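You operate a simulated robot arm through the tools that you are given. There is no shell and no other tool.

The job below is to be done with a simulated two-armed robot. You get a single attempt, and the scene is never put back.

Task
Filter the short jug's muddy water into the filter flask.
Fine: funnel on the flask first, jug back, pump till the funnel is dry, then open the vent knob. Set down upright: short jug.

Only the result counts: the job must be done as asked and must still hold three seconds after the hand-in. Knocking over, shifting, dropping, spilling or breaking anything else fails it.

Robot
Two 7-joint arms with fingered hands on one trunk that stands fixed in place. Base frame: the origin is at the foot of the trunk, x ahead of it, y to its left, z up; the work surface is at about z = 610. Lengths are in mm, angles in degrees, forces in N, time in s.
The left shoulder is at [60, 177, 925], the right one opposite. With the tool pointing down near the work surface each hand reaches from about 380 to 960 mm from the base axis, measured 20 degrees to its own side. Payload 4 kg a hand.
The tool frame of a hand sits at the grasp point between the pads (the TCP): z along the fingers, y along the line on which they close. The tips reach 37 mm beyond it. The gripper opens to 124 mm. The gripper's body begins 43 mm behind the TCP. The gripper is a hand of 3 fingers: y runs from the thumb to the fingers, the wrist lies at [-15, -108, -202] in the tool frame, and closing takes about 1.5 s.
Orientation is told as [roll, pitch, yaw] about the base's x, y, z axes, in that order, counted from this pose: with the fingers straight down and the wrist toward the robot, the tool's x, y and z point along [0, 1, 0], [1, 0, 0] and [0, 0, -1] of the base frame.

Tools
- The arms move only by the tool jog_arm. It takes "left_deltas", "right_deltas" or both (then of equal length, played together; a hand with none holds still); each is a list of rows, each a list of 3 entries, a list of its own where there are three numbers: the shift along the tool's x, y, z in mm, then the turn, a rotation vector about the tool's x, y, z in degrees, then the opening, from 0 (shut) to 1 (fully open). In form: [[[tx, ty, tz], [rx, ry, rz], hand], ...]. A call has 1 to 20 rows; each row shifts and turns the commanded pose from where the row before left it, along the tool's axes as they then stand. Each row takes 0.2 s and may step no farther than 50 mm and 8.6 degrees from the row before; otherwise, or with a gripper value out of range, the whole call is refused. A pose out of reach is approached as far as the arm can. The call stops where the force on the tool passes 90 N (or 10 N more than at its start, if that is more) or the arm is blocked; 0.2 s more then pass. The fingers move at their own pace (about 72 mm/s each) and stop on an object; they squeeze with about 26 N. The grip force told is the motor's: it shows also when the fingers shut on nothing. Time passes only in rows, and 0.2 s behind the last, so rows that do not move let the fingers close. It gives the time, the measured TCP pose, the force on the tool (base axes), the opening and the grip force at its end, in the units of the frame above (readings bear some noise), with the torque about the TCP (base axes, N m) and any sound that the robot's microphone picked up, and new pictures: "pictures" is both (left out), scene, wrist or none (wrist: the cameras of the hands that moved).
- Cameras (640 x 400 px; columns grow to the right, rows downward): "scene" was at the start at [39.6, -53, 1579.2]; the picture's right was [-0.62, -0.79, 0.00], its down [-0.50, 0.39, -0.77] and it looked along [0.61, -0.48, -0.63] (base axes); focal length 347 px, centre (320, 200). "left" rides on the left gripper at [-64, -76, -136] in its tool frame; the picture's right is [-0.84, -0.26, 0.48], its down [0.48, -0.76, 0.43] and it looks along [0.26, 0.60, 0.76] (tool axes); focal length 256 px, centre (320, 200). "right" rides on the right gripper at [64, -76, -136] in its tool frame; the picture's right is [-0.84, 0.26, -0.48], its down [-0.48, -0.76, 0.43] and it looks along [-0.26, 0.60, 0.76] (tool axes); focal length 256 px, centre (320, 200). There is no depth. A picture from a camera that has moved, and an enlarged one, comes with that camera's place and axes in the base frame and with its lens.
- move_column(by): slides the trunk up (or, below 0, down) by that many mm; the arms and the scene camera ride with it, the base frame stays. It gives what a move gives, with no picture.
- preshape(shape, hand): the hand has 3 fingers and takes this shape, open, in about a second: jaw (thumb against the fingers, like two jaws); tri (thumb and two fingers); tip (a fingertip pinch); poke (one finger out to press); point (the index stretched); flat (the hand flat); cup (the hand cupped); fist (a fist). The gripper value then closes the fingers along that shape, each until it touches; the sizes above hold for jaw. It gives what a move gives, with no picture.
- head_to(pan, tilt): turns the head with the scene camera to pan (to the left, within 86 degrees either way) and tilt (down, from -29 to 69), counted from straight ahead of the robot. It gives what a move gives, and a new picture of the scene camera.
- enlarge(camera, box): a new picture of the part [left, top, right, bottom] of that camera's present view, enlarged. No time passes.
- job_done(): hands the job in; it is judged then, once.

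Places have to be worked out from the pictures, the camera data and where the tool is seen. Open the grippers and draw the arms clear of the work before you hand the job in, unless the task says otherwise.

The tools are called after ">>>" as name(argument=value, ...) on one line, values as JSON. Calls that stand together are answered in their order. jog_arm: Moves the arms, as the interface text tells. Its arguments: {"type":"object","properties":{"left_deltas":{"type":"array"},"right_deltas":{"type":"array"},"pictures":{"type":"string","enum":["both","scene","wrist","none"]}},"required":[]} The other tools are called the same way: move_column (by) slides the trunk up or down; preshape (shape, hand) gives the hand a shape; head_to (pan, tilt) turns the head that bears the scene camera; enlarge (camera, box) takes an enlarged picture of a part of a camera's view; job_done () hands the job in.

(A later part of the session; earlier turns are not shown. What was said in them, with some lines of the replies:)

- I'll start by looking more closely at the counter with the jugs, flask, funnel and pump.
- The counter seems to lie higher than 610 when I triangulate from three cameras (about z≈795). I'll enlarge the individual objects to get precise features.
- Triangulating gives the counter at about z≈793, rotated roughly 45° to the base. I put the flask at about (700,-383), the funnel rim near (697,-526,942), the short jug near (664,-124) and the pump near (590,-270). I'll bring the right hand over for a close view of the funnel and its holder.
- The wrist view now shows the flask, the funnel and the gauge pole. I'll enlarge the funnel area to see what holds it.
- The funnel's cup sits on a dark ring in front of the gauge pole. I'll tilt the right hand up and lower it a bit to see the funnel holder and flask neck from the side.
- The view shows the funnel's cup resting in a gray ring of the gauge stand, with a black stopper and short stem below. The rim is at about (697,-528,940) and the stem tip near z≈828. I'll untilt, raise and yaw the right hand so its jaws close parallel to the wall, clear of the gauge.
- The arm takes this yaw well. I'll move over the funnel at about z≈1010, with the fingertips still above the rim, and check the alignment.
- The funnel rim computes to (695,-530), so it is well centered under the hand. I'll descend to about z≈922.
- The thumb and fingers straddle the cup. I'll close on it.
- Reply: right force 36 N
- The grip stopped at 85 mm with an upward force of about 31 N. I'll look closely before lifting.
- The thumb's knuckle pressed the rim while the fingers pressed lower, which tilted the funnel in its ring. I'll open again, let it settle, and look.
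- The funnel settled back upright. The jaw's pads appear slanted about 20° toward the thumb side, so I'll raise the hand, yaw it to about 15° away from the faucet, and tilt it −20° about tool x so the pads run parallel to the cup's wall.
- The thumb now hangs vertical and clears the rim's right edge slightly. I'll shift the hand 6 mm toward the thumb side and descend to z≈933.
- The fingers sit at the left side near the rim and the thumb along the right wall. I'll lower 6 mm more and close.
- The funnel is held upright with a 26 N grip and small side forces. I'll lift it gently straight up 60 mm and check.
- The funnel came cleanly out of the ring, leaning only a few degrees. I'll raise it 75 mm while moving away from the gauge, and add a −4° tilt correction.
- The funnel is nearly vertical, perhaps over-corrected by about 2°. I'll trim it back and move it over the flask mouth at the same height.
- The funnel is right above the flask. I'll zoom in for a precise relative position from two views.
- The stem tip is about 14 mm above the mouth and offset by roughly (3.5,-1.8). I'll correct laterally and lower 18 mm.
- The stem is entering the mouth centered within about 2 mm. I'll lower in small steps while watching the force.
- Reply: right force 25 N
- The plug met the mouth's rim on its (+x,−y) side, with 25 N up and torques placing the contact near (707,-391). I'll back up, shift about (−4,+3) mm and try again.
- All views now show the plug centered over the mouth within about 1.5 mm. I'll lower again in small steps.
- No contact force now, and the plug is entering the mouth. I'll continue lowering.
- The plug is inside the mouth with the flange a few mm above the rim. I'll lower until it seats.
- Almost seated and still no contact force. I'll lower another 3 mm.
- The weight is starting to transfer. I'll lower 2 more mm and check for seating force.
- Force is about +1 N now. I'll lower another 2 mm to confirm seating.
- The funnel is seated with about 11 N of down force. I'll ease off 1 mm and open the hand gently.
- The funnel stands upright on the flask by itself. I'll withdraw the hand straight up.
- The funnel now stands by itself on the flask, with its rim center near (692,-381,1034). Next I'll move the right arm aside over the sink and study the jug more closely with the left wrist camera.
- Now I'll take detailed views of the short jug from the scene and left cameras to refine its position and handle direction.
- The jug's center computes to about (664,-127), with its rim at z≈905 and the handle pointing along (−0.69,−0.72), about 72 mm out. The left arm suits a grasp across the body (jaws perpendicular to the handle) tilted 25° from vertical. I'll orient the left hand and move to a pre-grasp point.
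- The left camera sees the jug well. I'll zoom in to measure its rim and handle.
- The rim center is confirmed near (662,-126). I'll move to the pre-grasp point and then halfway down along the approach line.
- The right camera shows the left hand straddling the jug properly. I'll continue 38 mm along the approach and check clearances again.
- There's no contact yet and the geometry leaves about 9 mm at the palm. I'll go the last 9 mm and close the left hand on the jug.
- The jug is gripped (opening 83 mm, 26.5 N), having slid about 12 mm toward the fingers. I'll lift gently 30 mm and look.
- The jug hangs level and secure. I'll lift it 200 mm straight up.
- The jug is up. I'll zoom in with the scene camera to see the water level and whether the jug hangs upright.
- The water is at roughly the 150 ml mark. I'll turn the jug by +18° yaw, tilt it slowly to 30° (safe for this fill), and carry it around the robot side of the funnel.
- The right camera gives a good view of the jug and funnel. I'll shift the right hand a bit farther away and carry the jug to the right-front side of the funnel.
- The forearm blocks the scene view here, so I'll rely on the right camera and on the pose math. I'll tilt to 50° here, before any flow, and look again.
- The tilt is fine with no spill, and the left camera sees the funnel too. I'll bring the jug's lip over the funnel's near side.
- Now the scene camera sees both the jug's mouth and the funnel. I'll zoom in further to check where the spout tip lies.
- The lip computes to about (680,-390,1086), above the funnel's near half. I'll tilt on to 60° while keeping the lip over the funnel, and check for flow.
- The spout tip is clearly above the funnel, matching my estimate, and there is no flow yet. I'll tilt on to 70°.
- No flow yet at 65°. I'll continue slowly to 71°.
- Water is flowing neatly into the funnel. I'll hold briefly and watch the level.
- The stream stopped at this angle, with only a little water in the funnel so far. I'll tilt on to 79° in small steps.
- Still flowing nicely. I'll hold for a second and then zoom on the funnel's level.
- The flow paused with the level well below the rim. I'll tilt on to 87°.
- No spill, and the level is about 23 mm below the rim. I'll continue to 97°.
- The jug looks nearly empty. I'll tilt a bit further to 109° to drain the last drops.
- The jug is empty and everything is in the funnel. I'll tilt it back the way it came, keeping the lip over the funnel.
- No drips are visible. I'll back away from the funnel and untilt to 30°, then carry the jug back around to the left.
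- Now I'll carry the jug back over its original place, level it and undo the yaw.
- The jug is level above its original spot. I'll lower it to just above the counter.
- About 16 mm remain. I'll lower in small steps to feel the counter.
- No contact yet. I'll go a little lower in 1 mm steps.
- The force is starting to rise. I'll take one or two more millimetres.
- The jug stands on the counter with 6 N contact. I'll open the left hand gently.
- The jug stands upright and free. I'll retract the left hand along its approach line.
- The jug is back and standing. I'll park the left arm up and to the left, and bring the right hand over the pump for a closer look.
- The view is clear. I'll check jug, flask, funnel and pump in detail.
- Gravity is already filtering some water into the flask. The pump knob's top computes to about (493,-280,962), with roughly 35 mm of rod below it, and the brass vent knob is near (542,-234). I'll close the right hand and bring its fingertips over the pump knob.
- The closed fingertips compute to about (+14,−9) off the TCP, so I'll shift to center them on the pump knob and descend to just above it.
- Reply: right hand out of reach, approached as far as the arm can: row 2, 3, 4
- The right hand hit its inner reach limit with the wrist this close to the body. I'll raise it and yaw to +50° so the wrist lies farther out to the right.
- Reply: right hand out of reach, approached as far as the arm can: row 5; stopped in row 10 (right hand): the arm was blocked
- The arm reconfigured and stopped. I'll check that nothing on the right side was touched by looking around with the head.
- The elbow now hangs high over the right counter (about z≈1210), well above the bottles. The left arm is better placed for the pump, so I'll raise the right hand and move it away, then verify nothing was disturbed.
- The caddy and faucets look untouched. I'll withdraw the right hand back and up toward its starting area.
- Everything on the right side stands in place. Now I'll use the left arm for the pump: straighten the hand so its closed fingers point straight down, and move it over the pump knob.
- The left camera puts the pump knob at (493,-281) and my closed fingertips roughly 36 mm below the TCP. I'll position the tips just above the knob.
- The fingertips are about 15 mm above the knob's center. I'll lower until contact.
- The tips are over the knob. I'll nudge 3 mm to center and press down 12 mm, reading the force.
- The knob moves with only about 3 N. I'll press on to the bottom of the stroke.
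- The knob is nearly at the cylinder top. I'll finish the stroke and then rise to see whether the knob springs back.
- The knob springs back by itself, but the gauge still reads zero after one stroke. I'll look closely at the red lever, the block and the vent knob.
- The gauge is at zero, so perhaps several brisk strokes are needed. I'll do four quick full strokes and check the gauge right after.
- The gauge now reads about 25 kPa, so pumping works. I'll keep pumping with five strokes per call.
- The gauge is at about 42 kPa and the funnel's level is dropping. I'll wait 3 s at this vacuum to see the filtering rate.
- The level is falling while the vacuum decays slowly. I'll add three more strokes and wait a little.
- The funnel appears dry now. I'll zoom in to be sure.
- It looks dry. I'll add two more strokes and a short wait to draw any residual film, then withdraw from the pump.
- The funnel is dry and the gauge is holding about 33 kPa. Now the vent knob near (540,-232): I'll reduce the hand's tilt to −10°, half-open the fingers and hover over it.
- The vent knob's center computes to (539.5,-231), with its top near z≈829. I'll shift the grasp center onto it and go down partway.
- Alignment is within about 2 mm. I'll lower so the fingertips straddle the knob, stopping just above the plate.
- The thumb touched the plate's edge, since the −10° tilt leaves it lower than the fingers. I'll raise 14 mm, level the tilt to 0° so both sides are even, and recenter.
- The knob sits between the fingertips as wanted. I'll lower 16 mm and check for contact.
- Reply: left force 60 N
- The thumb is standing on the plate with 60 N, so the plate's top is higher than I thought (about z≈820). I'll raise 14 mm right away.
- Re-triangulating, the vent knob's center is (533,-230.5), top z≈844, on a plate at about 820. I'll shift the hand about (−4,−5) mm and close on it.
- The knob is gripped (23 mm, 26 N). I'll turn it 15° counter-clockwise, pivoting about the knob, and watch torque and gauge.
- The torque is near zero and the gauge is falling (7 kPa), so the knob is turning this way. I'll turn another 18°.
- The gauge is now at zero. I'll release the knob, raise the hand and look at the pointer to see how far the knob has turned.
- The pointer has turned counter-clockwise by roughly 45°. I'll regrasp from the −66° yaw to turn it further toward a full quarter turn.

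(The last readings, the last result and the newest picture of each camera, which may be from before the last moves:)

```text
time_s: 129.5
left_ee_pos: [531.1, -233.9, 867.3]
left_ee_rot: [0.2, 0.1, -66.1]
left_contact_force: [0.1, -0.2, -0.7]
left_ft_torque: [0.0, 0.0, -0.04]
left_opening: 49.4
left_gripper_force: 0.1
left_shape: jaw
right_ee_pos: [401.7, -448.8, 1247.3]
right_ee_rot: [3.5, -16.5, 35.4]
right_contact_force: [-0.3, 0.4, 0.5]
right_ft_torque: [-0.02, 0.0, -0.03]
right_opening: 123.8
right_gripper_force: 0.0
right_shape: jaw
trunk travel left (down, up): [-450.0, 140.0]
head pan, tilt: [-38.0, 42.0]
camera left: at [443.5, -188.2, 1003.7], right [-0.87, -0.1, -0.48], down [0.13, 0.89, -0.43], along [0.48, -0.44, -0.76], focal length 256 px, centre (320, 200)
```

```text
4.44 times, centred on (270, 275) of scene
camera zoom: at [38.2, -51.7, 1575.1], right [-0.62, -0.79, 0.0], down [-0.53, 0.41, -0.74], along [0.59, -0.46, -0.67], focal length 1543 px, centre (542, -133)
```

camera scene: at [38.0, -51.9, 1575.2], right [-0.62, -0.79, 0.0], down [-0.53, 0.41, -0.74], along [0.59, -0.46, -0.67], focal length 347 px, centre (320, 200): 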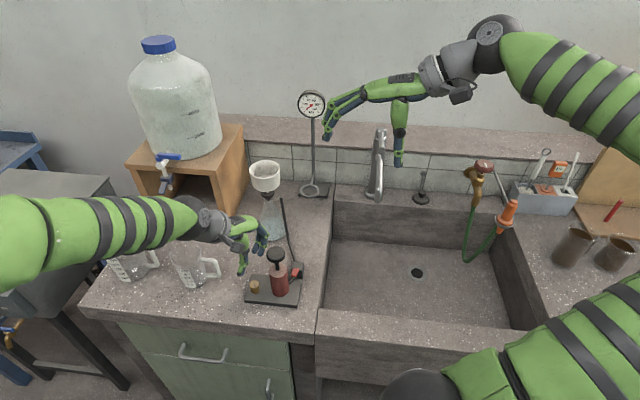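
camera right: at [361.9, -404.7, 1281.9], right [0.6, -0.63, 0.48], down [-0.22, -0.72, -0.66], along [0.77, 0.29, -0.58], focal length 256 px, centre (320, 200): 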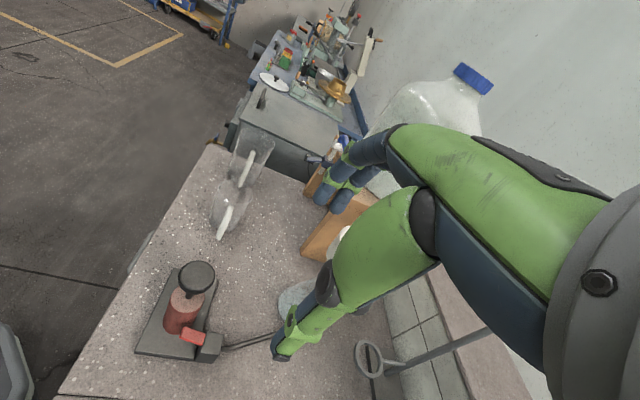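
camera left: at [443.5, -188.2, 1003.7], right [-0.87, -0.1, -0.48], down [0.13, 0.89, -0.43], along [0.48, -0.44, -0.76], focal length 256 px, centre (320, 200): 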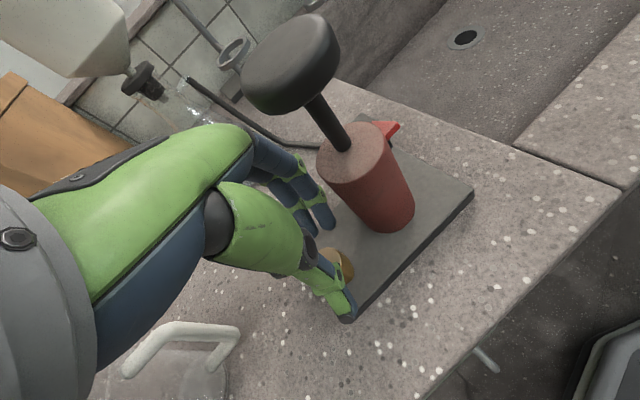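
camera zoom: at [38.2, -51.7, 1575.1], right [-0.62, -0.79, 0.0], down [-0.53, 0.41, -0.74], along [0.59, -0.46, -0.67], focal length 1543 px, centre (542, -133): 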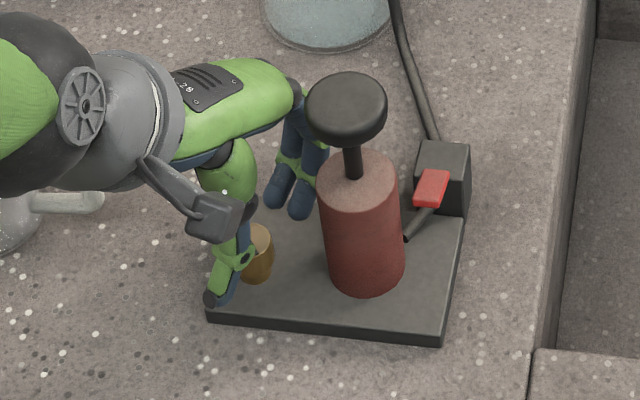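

Positioned without contact. I'll close on the knob and turn further counter-clockwise in small steps.

>>> jog_arm(left_deltas=[[[0, 0, 1.5], [0, 0, 0], 0.3], [[0, 0, 0], [0, 0, 0], 0.2], [[0, 0, 0], [0, 0, 0], 0.1], [[0, 0, 0], [0, 0, 0], 0], [[0, 0, 0], [0, 0, 0], 0], [[0, 0, 0], [0, 0, 0], 0]], pictures="none")

>>> jog_arm(left_deltas=[[[0.32, 0.25, 0], [0, 0, -5], 0], [[0.32, 0.25, 0], [0, 0, -5], 0], [[0.32, 0.25, 0], [0, 0, -5], 0], [[0, 0, 0], [0, 0, 0], 0]], pictures="none")

>>> enlarge(camera="scene", box=[220, 230, 320, 320])

```text
time_s: 130.9
left_ee_pos: [530.0, -233.6, 864.7]
left_ee_rot: [0.0, -0.2, -66.1]
left_contact_force: [-4.8, 2.9, 4.3]
left_ft_torque: [0.0, 0.07, 0.03]
left_opening: 23.2
left_gripper_force: 25.3
left_shape: jaw
right_ee_pos: [401.6, -446.7, 1246.6]
right_ee_rot: [3.5, -16.5, 35.5]
right_contact_force: [0.4, -0.1, 0.7]
right_ft_torque: [0.0, -0.03, 0.01]
right_opening: 123.5
right_gripper_force: 0.2
right_shape: jaw
trunk travel left (down, up): [-450.0, 140.0]
head pan, tilt: [-38.0, 42.0]
```

```text
time_s: 131.9
left_ee_pos: [532.2, -233.2, 865.8]
left_ee_rot: [0.2, -0.1, -51.1]
left_contact_force: [-7.1, 4.0, 8.5]
left_ft_torque: [0.07, 0.16, 0.03]
left_opening: 23.2
left_gripper_force: 25.6
left_shape: jaw
right_ee_pos: [400.2, -445.8, 1246.6]
right_ee_rot: [3.4, -16.4, 35.5]
right_contact_force: [0.2, -0.3, 0.1]
right_ft_torque: [-0.02, 0.02, 0.0]
right_opening: 123.9
right_gripper_force: 0.1
right_shape: jaw
trunk travel left (down, up): [-450.0, 140.0]
head pan, tilt: [-38.0, 42.0]
```

```text
4.44 times, centred on (270, 275) of scene
camera zoom: at [36.9, -51.2, 1575.2], right [-0.62, -0.79, 0.0], down [-0.53, 0.41, -0.74], along [0.59, -0.46, -0.67], focal length 1543 px, centre (542, -133)
```

zoom: 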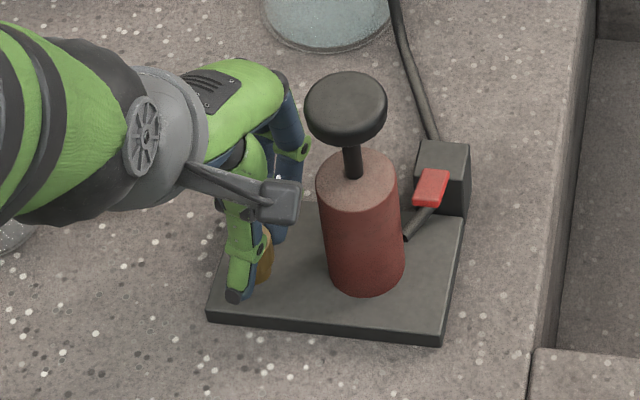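

Torque stays near zero and the plate hasn't moved. I'll relieve the small lateral force and turn another 20°.

>>> jog_arm(left_deltas=[[[-0.3, -1.5, 0], [0, 0, -5], 0], [[0.1, 0.0, 0], [0, 0, -5], 0], [[0.1, 0.0, 0], [0, 0, -5], 0], [[0.1, 0.0, 0], [0, 0, -5], 0], [[0, 0, 0], [0, 0, 0], 0]], pictures="none")

>>> enlarge(camera="scene", box=[220, 230, 320, 320])

```text
time_s: 133.1
left_ee_pos: [532.0, -232.7, 864.6]
left_ee_rot: [0.1, -0.2, -31.1]
left_contact_force: [-1.6, -1.3, 11.7]
left_ft_torque: [-0.07, -0.13, 0.03]
left_opening: 22.9
left_gripper_force: 26.0
left_shape: jaw
right_ee_pos: [402.2, -447.1, 1246.0]
right_ee_rot: [3.5, -16.4, 35.5]
right_contact_force: [0.2, 0.5, 0.4]
right_ft_torque: [0.02, -0.03, -0.01]
right_opening: 123.5
right_gripper_force: 0.1
right_shape: jaw
trunk travel left (down, up): [-450.0, 140.0]
head pan, tilt: [-38.0, 42.0]
```

```text
4.44 times, centred on (270, 275) of scene
camera zoom: at [37.4, -51.7, 1575.2], right [-0.62, -0.79, 0.0], down [-0.53, 0.41, -0.74], along [0.59, -0.46, -0.67], focal length 1543 px, centre (542, -133)
```

zoom: 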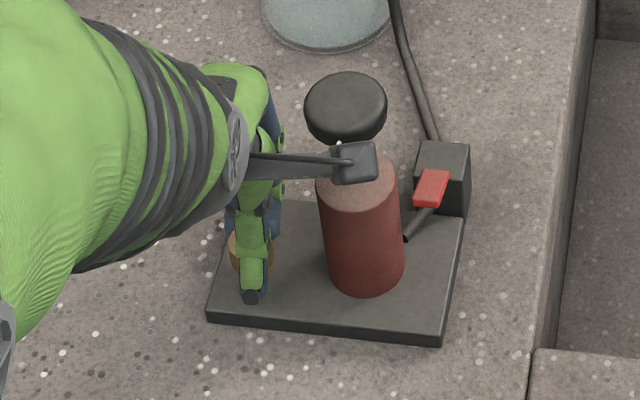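

Still free. I'll turn another 15°, then release, rise and check the pointer.

>>> jog_arm(left_deltas=[[[0.1, 0.0, 0], [0, 0, -5], 0], [[0.1, 0.0, 0], [0, 0, -5], 0], [[0.1, 0.0, 0], [0, 0, -5], 0], [[0, 0, 0], [0, 0, 0], 0], [[0, 0, 0], [0, 0, 0], 0.3], [[0, 0, 0], [0, 0, 0], 0.4], [[0, 0, 0], [0, 0, 0], 0.4], [[0, 0, -15], [0, 0, 0], 0.4], [[0, 0, -35], [0, 0, 0], 0.4], [[0, 0, -40], [0, 0, 0], 0.4], [[0, 0, 0], [0, 0, 8], 0.4], [[0, 0, 0], [0, 0, 8], 0.4], [[0, 0, 0], [0, 0, 8], 0.4], [[0, 0, 0], [0, 0, 8], 0.4], [[0, 0, 0], [0, 0, 8], 0.4], [[0, 0, 0], [0, 0, 8], 0.4], [[0, 0, 0], [0, 0, 0], 0.4]], pictures="both")

>>> enlarge(camera="left", box=[280, 230, 460, 390])

>>> enlarge(camera="scene", box=[230, 255, 310, 320])

>>> enlarge(camera="scene", box=[290, 80, 335, 120])

```text
time_s: 136.7
left_ee_pos: [532.3, -233.2, 954.8]
left_ee_rot: [0.2, -0.2, -64.2]
left_contact_force: [-0.1, -1.6, -0.5]
left_ft_torque: [-0.01, 0.01, 0.0]
left_opening: 49.5
left_gripper_force: 0.0
left_shape: jaw
right_ee_pos: [402.3, -447.3, 1247.1]
right_ee_rot: [3.4, -16.5, 35.5]
right_contact_force: [0.1, -0.5, 0.3]
right_ft_torque: [-0.02, 0.0, 0.02]
right_opening: 123.7
right_gripper_force: 0.0
right_shape: jaw
trunk travel left (down, up): [-450.0, 140.0]
head pan, tilt: [-38.0, 42.0]
camera scene: at [38.0, -51.9, 1575.2], right [-0.62, -0.79, 0.0], down [-0.53, 0.41, -0.74], along [0.59, -0.46, -0.67], focal length 347 px, centre (320, 200)
camera left: at [442.7, -190.0, 1092.1], right [-0.86, -0.13, -0.48], down [0.11, 0.89, -0.43], along [0.49, -0.43, -0.76], focal length 256 px, centre (320, 200)
```

scene: 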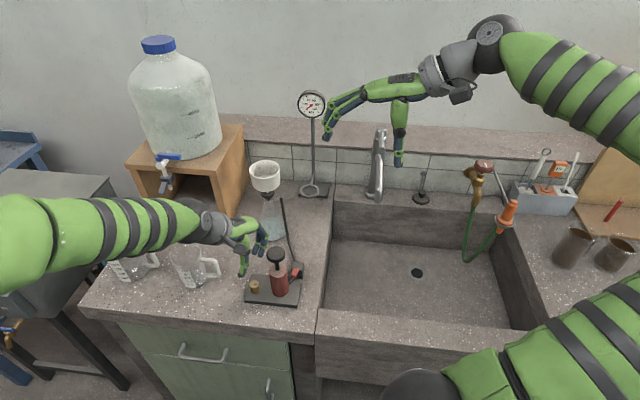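
left: 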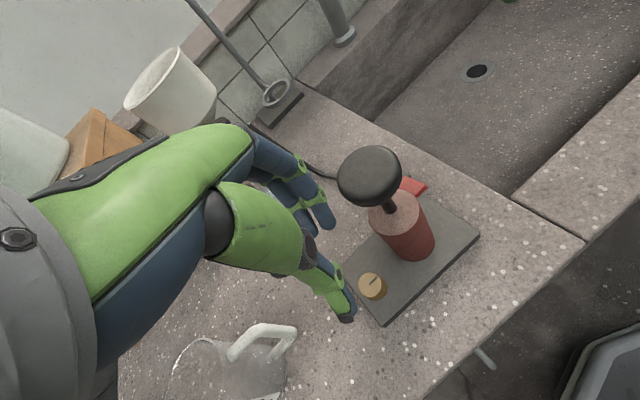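

```text
2.50 times, centred on (370, 310) of left
camera zoom: at [442.7, -190.0, 1092.1], right [-0.86, -0.13, -0.48], down [0.11, 0.89, -0.43], along [0.49, -0.43, -0.76], focal length 640 px, centre (195, -75)
```

zoom: 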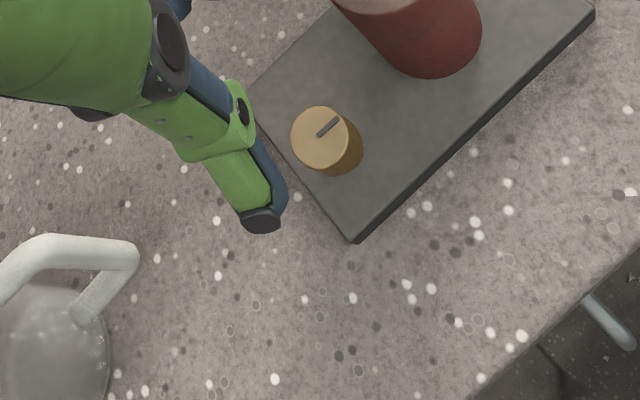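

```text
6.15 times, centred on (270, 288) of scene
camera zoom: at [38.0, -51.9, 1575.2], right [-0.62, -0.79, 0.0], down [-0.53, 0.41, -0.74], along [0.59, -0.46, -0.67], focal length 2136 px, centre (628, -338)
```

zoom: 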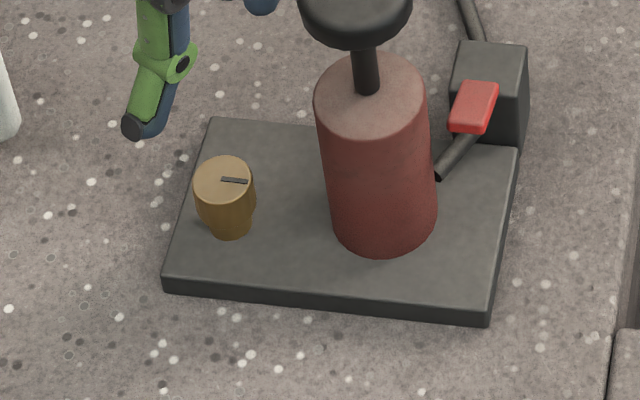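

```text
10.00 times, centred on (312, 100) of scene
camera zoom: at [38.0, -51.9, 1575.2], right [-0.62, -0.79, 0.0], down [-0.53, 0.41, -0.74], along [0.59, -0.46, -0.67], focal length 3471 px, centre (395, 1200)
```

zoom: 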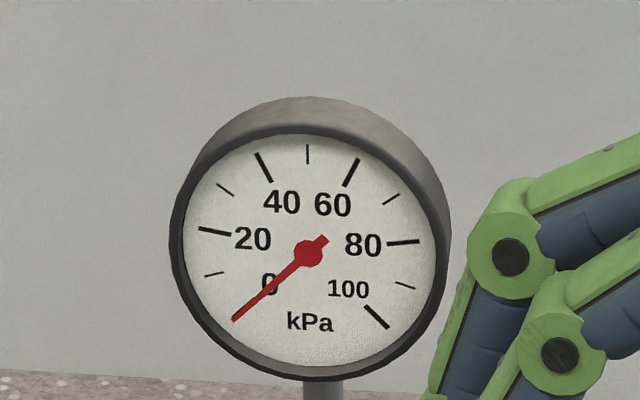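

The pointer has turned a full 90° and lies along the plate, the gauge reads 0, and the pump plate hasn't moved. I'll open the hands and draw both arms clear.

>>> jog_arm(left_deltas=[[[0, 0, -40], [0, 0, 0], 0.6], [[0, 0, -45], [0, 0, 0], 0.8], [[0, 0, -45], [0, 0, 0], 1], [[0, 0, -45], [0, 0, 0], 1], [[0, 0, -45], [0, 0, 0], 1], [[21.1, -32.9, -8], [0, 0, 0], 1], [[21.1, -32.9, -8], [0, 0, 0], 1], [[21.1, -32.9, -8], [0, 0, 0], 1], [[21.1, -32.9, -8], [0, 0, 0], 1], [[21.1, -32.9, -8], [0, 0, 0], 1], [[21.1, -32.9, -8], [0, 0, 0], 1], [[0, 0, 0], [0, 0, 0], 1]], right_deltas=[[[0, 0, 0], [0, 0, 0], 1], [[0, 0, 0], [0, 0, 0], 1], [[0, 8.5, -28.8], [0, 0, 0], 1], [[0, 8.5, -28.8], [0, 0, 0], 1], [[0, 0, 0], [0, 0, 0], 1], [[0, 0, 0], [0, 0, 0], 1], [[0, 0, 0], [0, 0, 0], 1], [[0, 0, 0], [0, 0, 0], 1], [[0, 0, 0], [0, 0, 0], 1], [[0, 0, 0], [0, 0, 0], 1], [[0, 0, 0], [0, 0, 0], 1], [[0, 0, 0], [0, 0, 0], 1]], pictures="scene")

>>> enlarge(camera="scene", box=[80, 150, 330, 320])

>>> enlarge(camera="scene", box=[240, 150, 310, 250])

>>> enlarge(camera="scene", box=[150, 230, 240, 300])

```text
time_s: 139.3
left_ee_pos: [558.4, 1.4, 1224.1]
left_ee_rot: [0.1, 0.1, -64.0]
left_contact_force: [0.1, 0.4, 0.0]
left_ft_torque: [0.0, 0.0, -0.01]
left_opening: 123.7
left_gripper_force: 0.1
left_shape: jaw
right_ee_pos: [404.3, -450.7, 1306.6]
right_ee_rot: [3.5, -16.3, 35.5]
right_contact_force: [0.5, -0.7, -0.2]
right_ft_torque: [-0.02, 0.02, -0.01]
right_opening: 123.8
right_gripper_force: 0.0
right_shape: jaw
trunk travel left (down, up): [-450.0, 140.0]
head pan, tilt: [-38.0, 42.0]
camera scene: at [38.3, -52.0, 1575.1], right [-0.62, -0.79, 0.0], down [-0.53, 0.41, -0.74], along [0.59, -0.46, -0.67], focal length 347 px, centre (320, 200)
```

scene: 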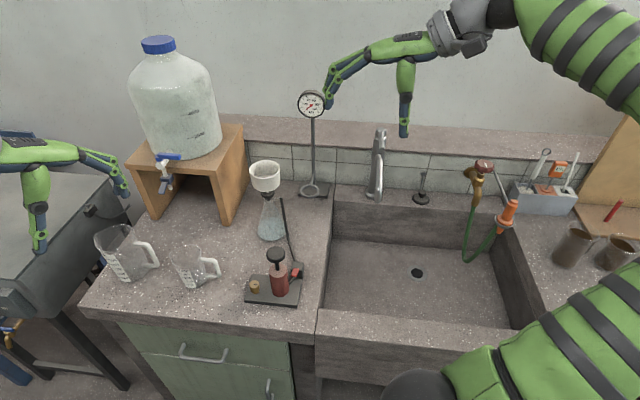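

```text
2.35 times, centred on (205, 235) of scene
camera zoom: at [38.3, -52.0, 1575.1], right [-0.62, -0.79, 0.0], down [-0.53, 0.41, -0.74], along [0.59, -0.46, -0.67], focal length 817 px, centre (591, 118)
```

zoom: 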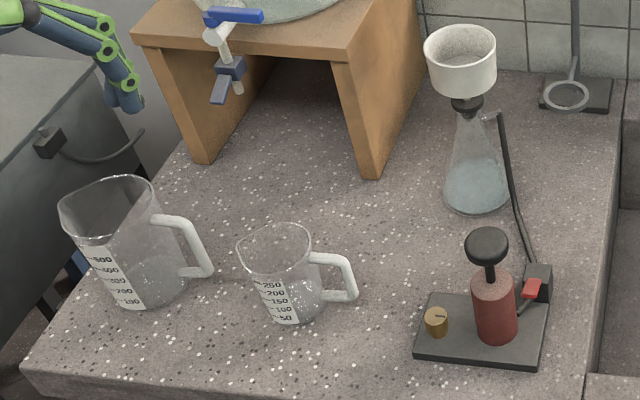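

```text
4.00 times, centred on (275, 200) of scene
camera zoom: at [38.3, -52.0, 1575.1], right [-0.62, -0.79, 0.0], down [-0.53, 0.41, -0.74], along [0.59, -0.46, -0.67], focal length 1389 px, centre (500, 200)
```

zoom: 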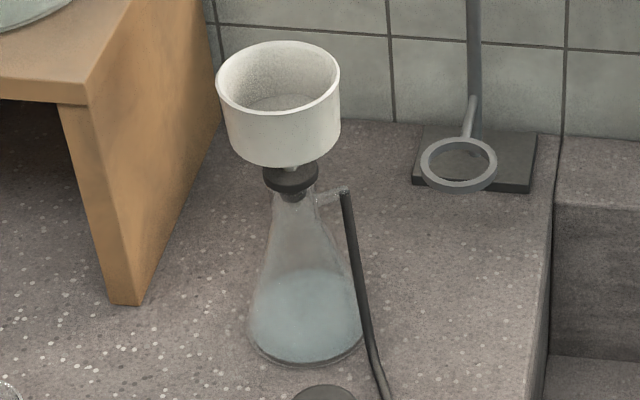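

```text
5.71 times, centred on (195, 265) of scene
camera zoom: at [38.3, -52.0, 1575.1], right [-0.62, -0.79, 0.0], down [-0.53, 0.41, -0.74], along [0.59, -0.46, -0.67], focal length 1984 px, centre (1034, -171)
```

zoom: 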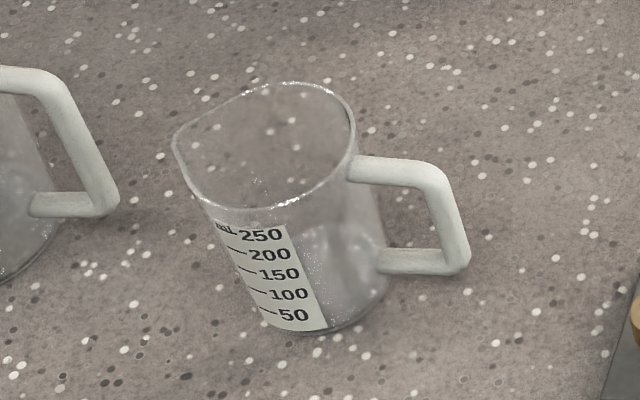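

The funnel is dry and the flask holds the clear filtrate. The short jug stands upright in its place, the vent is open, the gauge is at zero, and both hands are open and clear. I'll hand the job in.

>>> job_done()

```text
The job is handed in.
```

The muddy water from the short jug is filtered into the flask, and the job is handed in. The result of the check hasn't come back.

- **Funnel:** It is seated on the flask. All of the jug's water went into it with no spill that I could see.
- **Jug:** It stands empty and upright within a few millimetres of where it started.
- **Pumping:** I pumped until the funnel looked dry in close-up. The gauge reached about 42 kPa.
- **Vent knob:** It is turned a quarter turn counter-clockwise, and the gauge reads zero.

Two things happened along the way:

- **Pump plate:** While lining up on the vent knob, my thumb pressed on the plate with about 60 N. Its corners measured the same afterwards as at the start.
- **Right arm:** It swung its elbow out over the right counter once. Nothing there looked disturbed when I checked.

Both hands are open and clear of the work.
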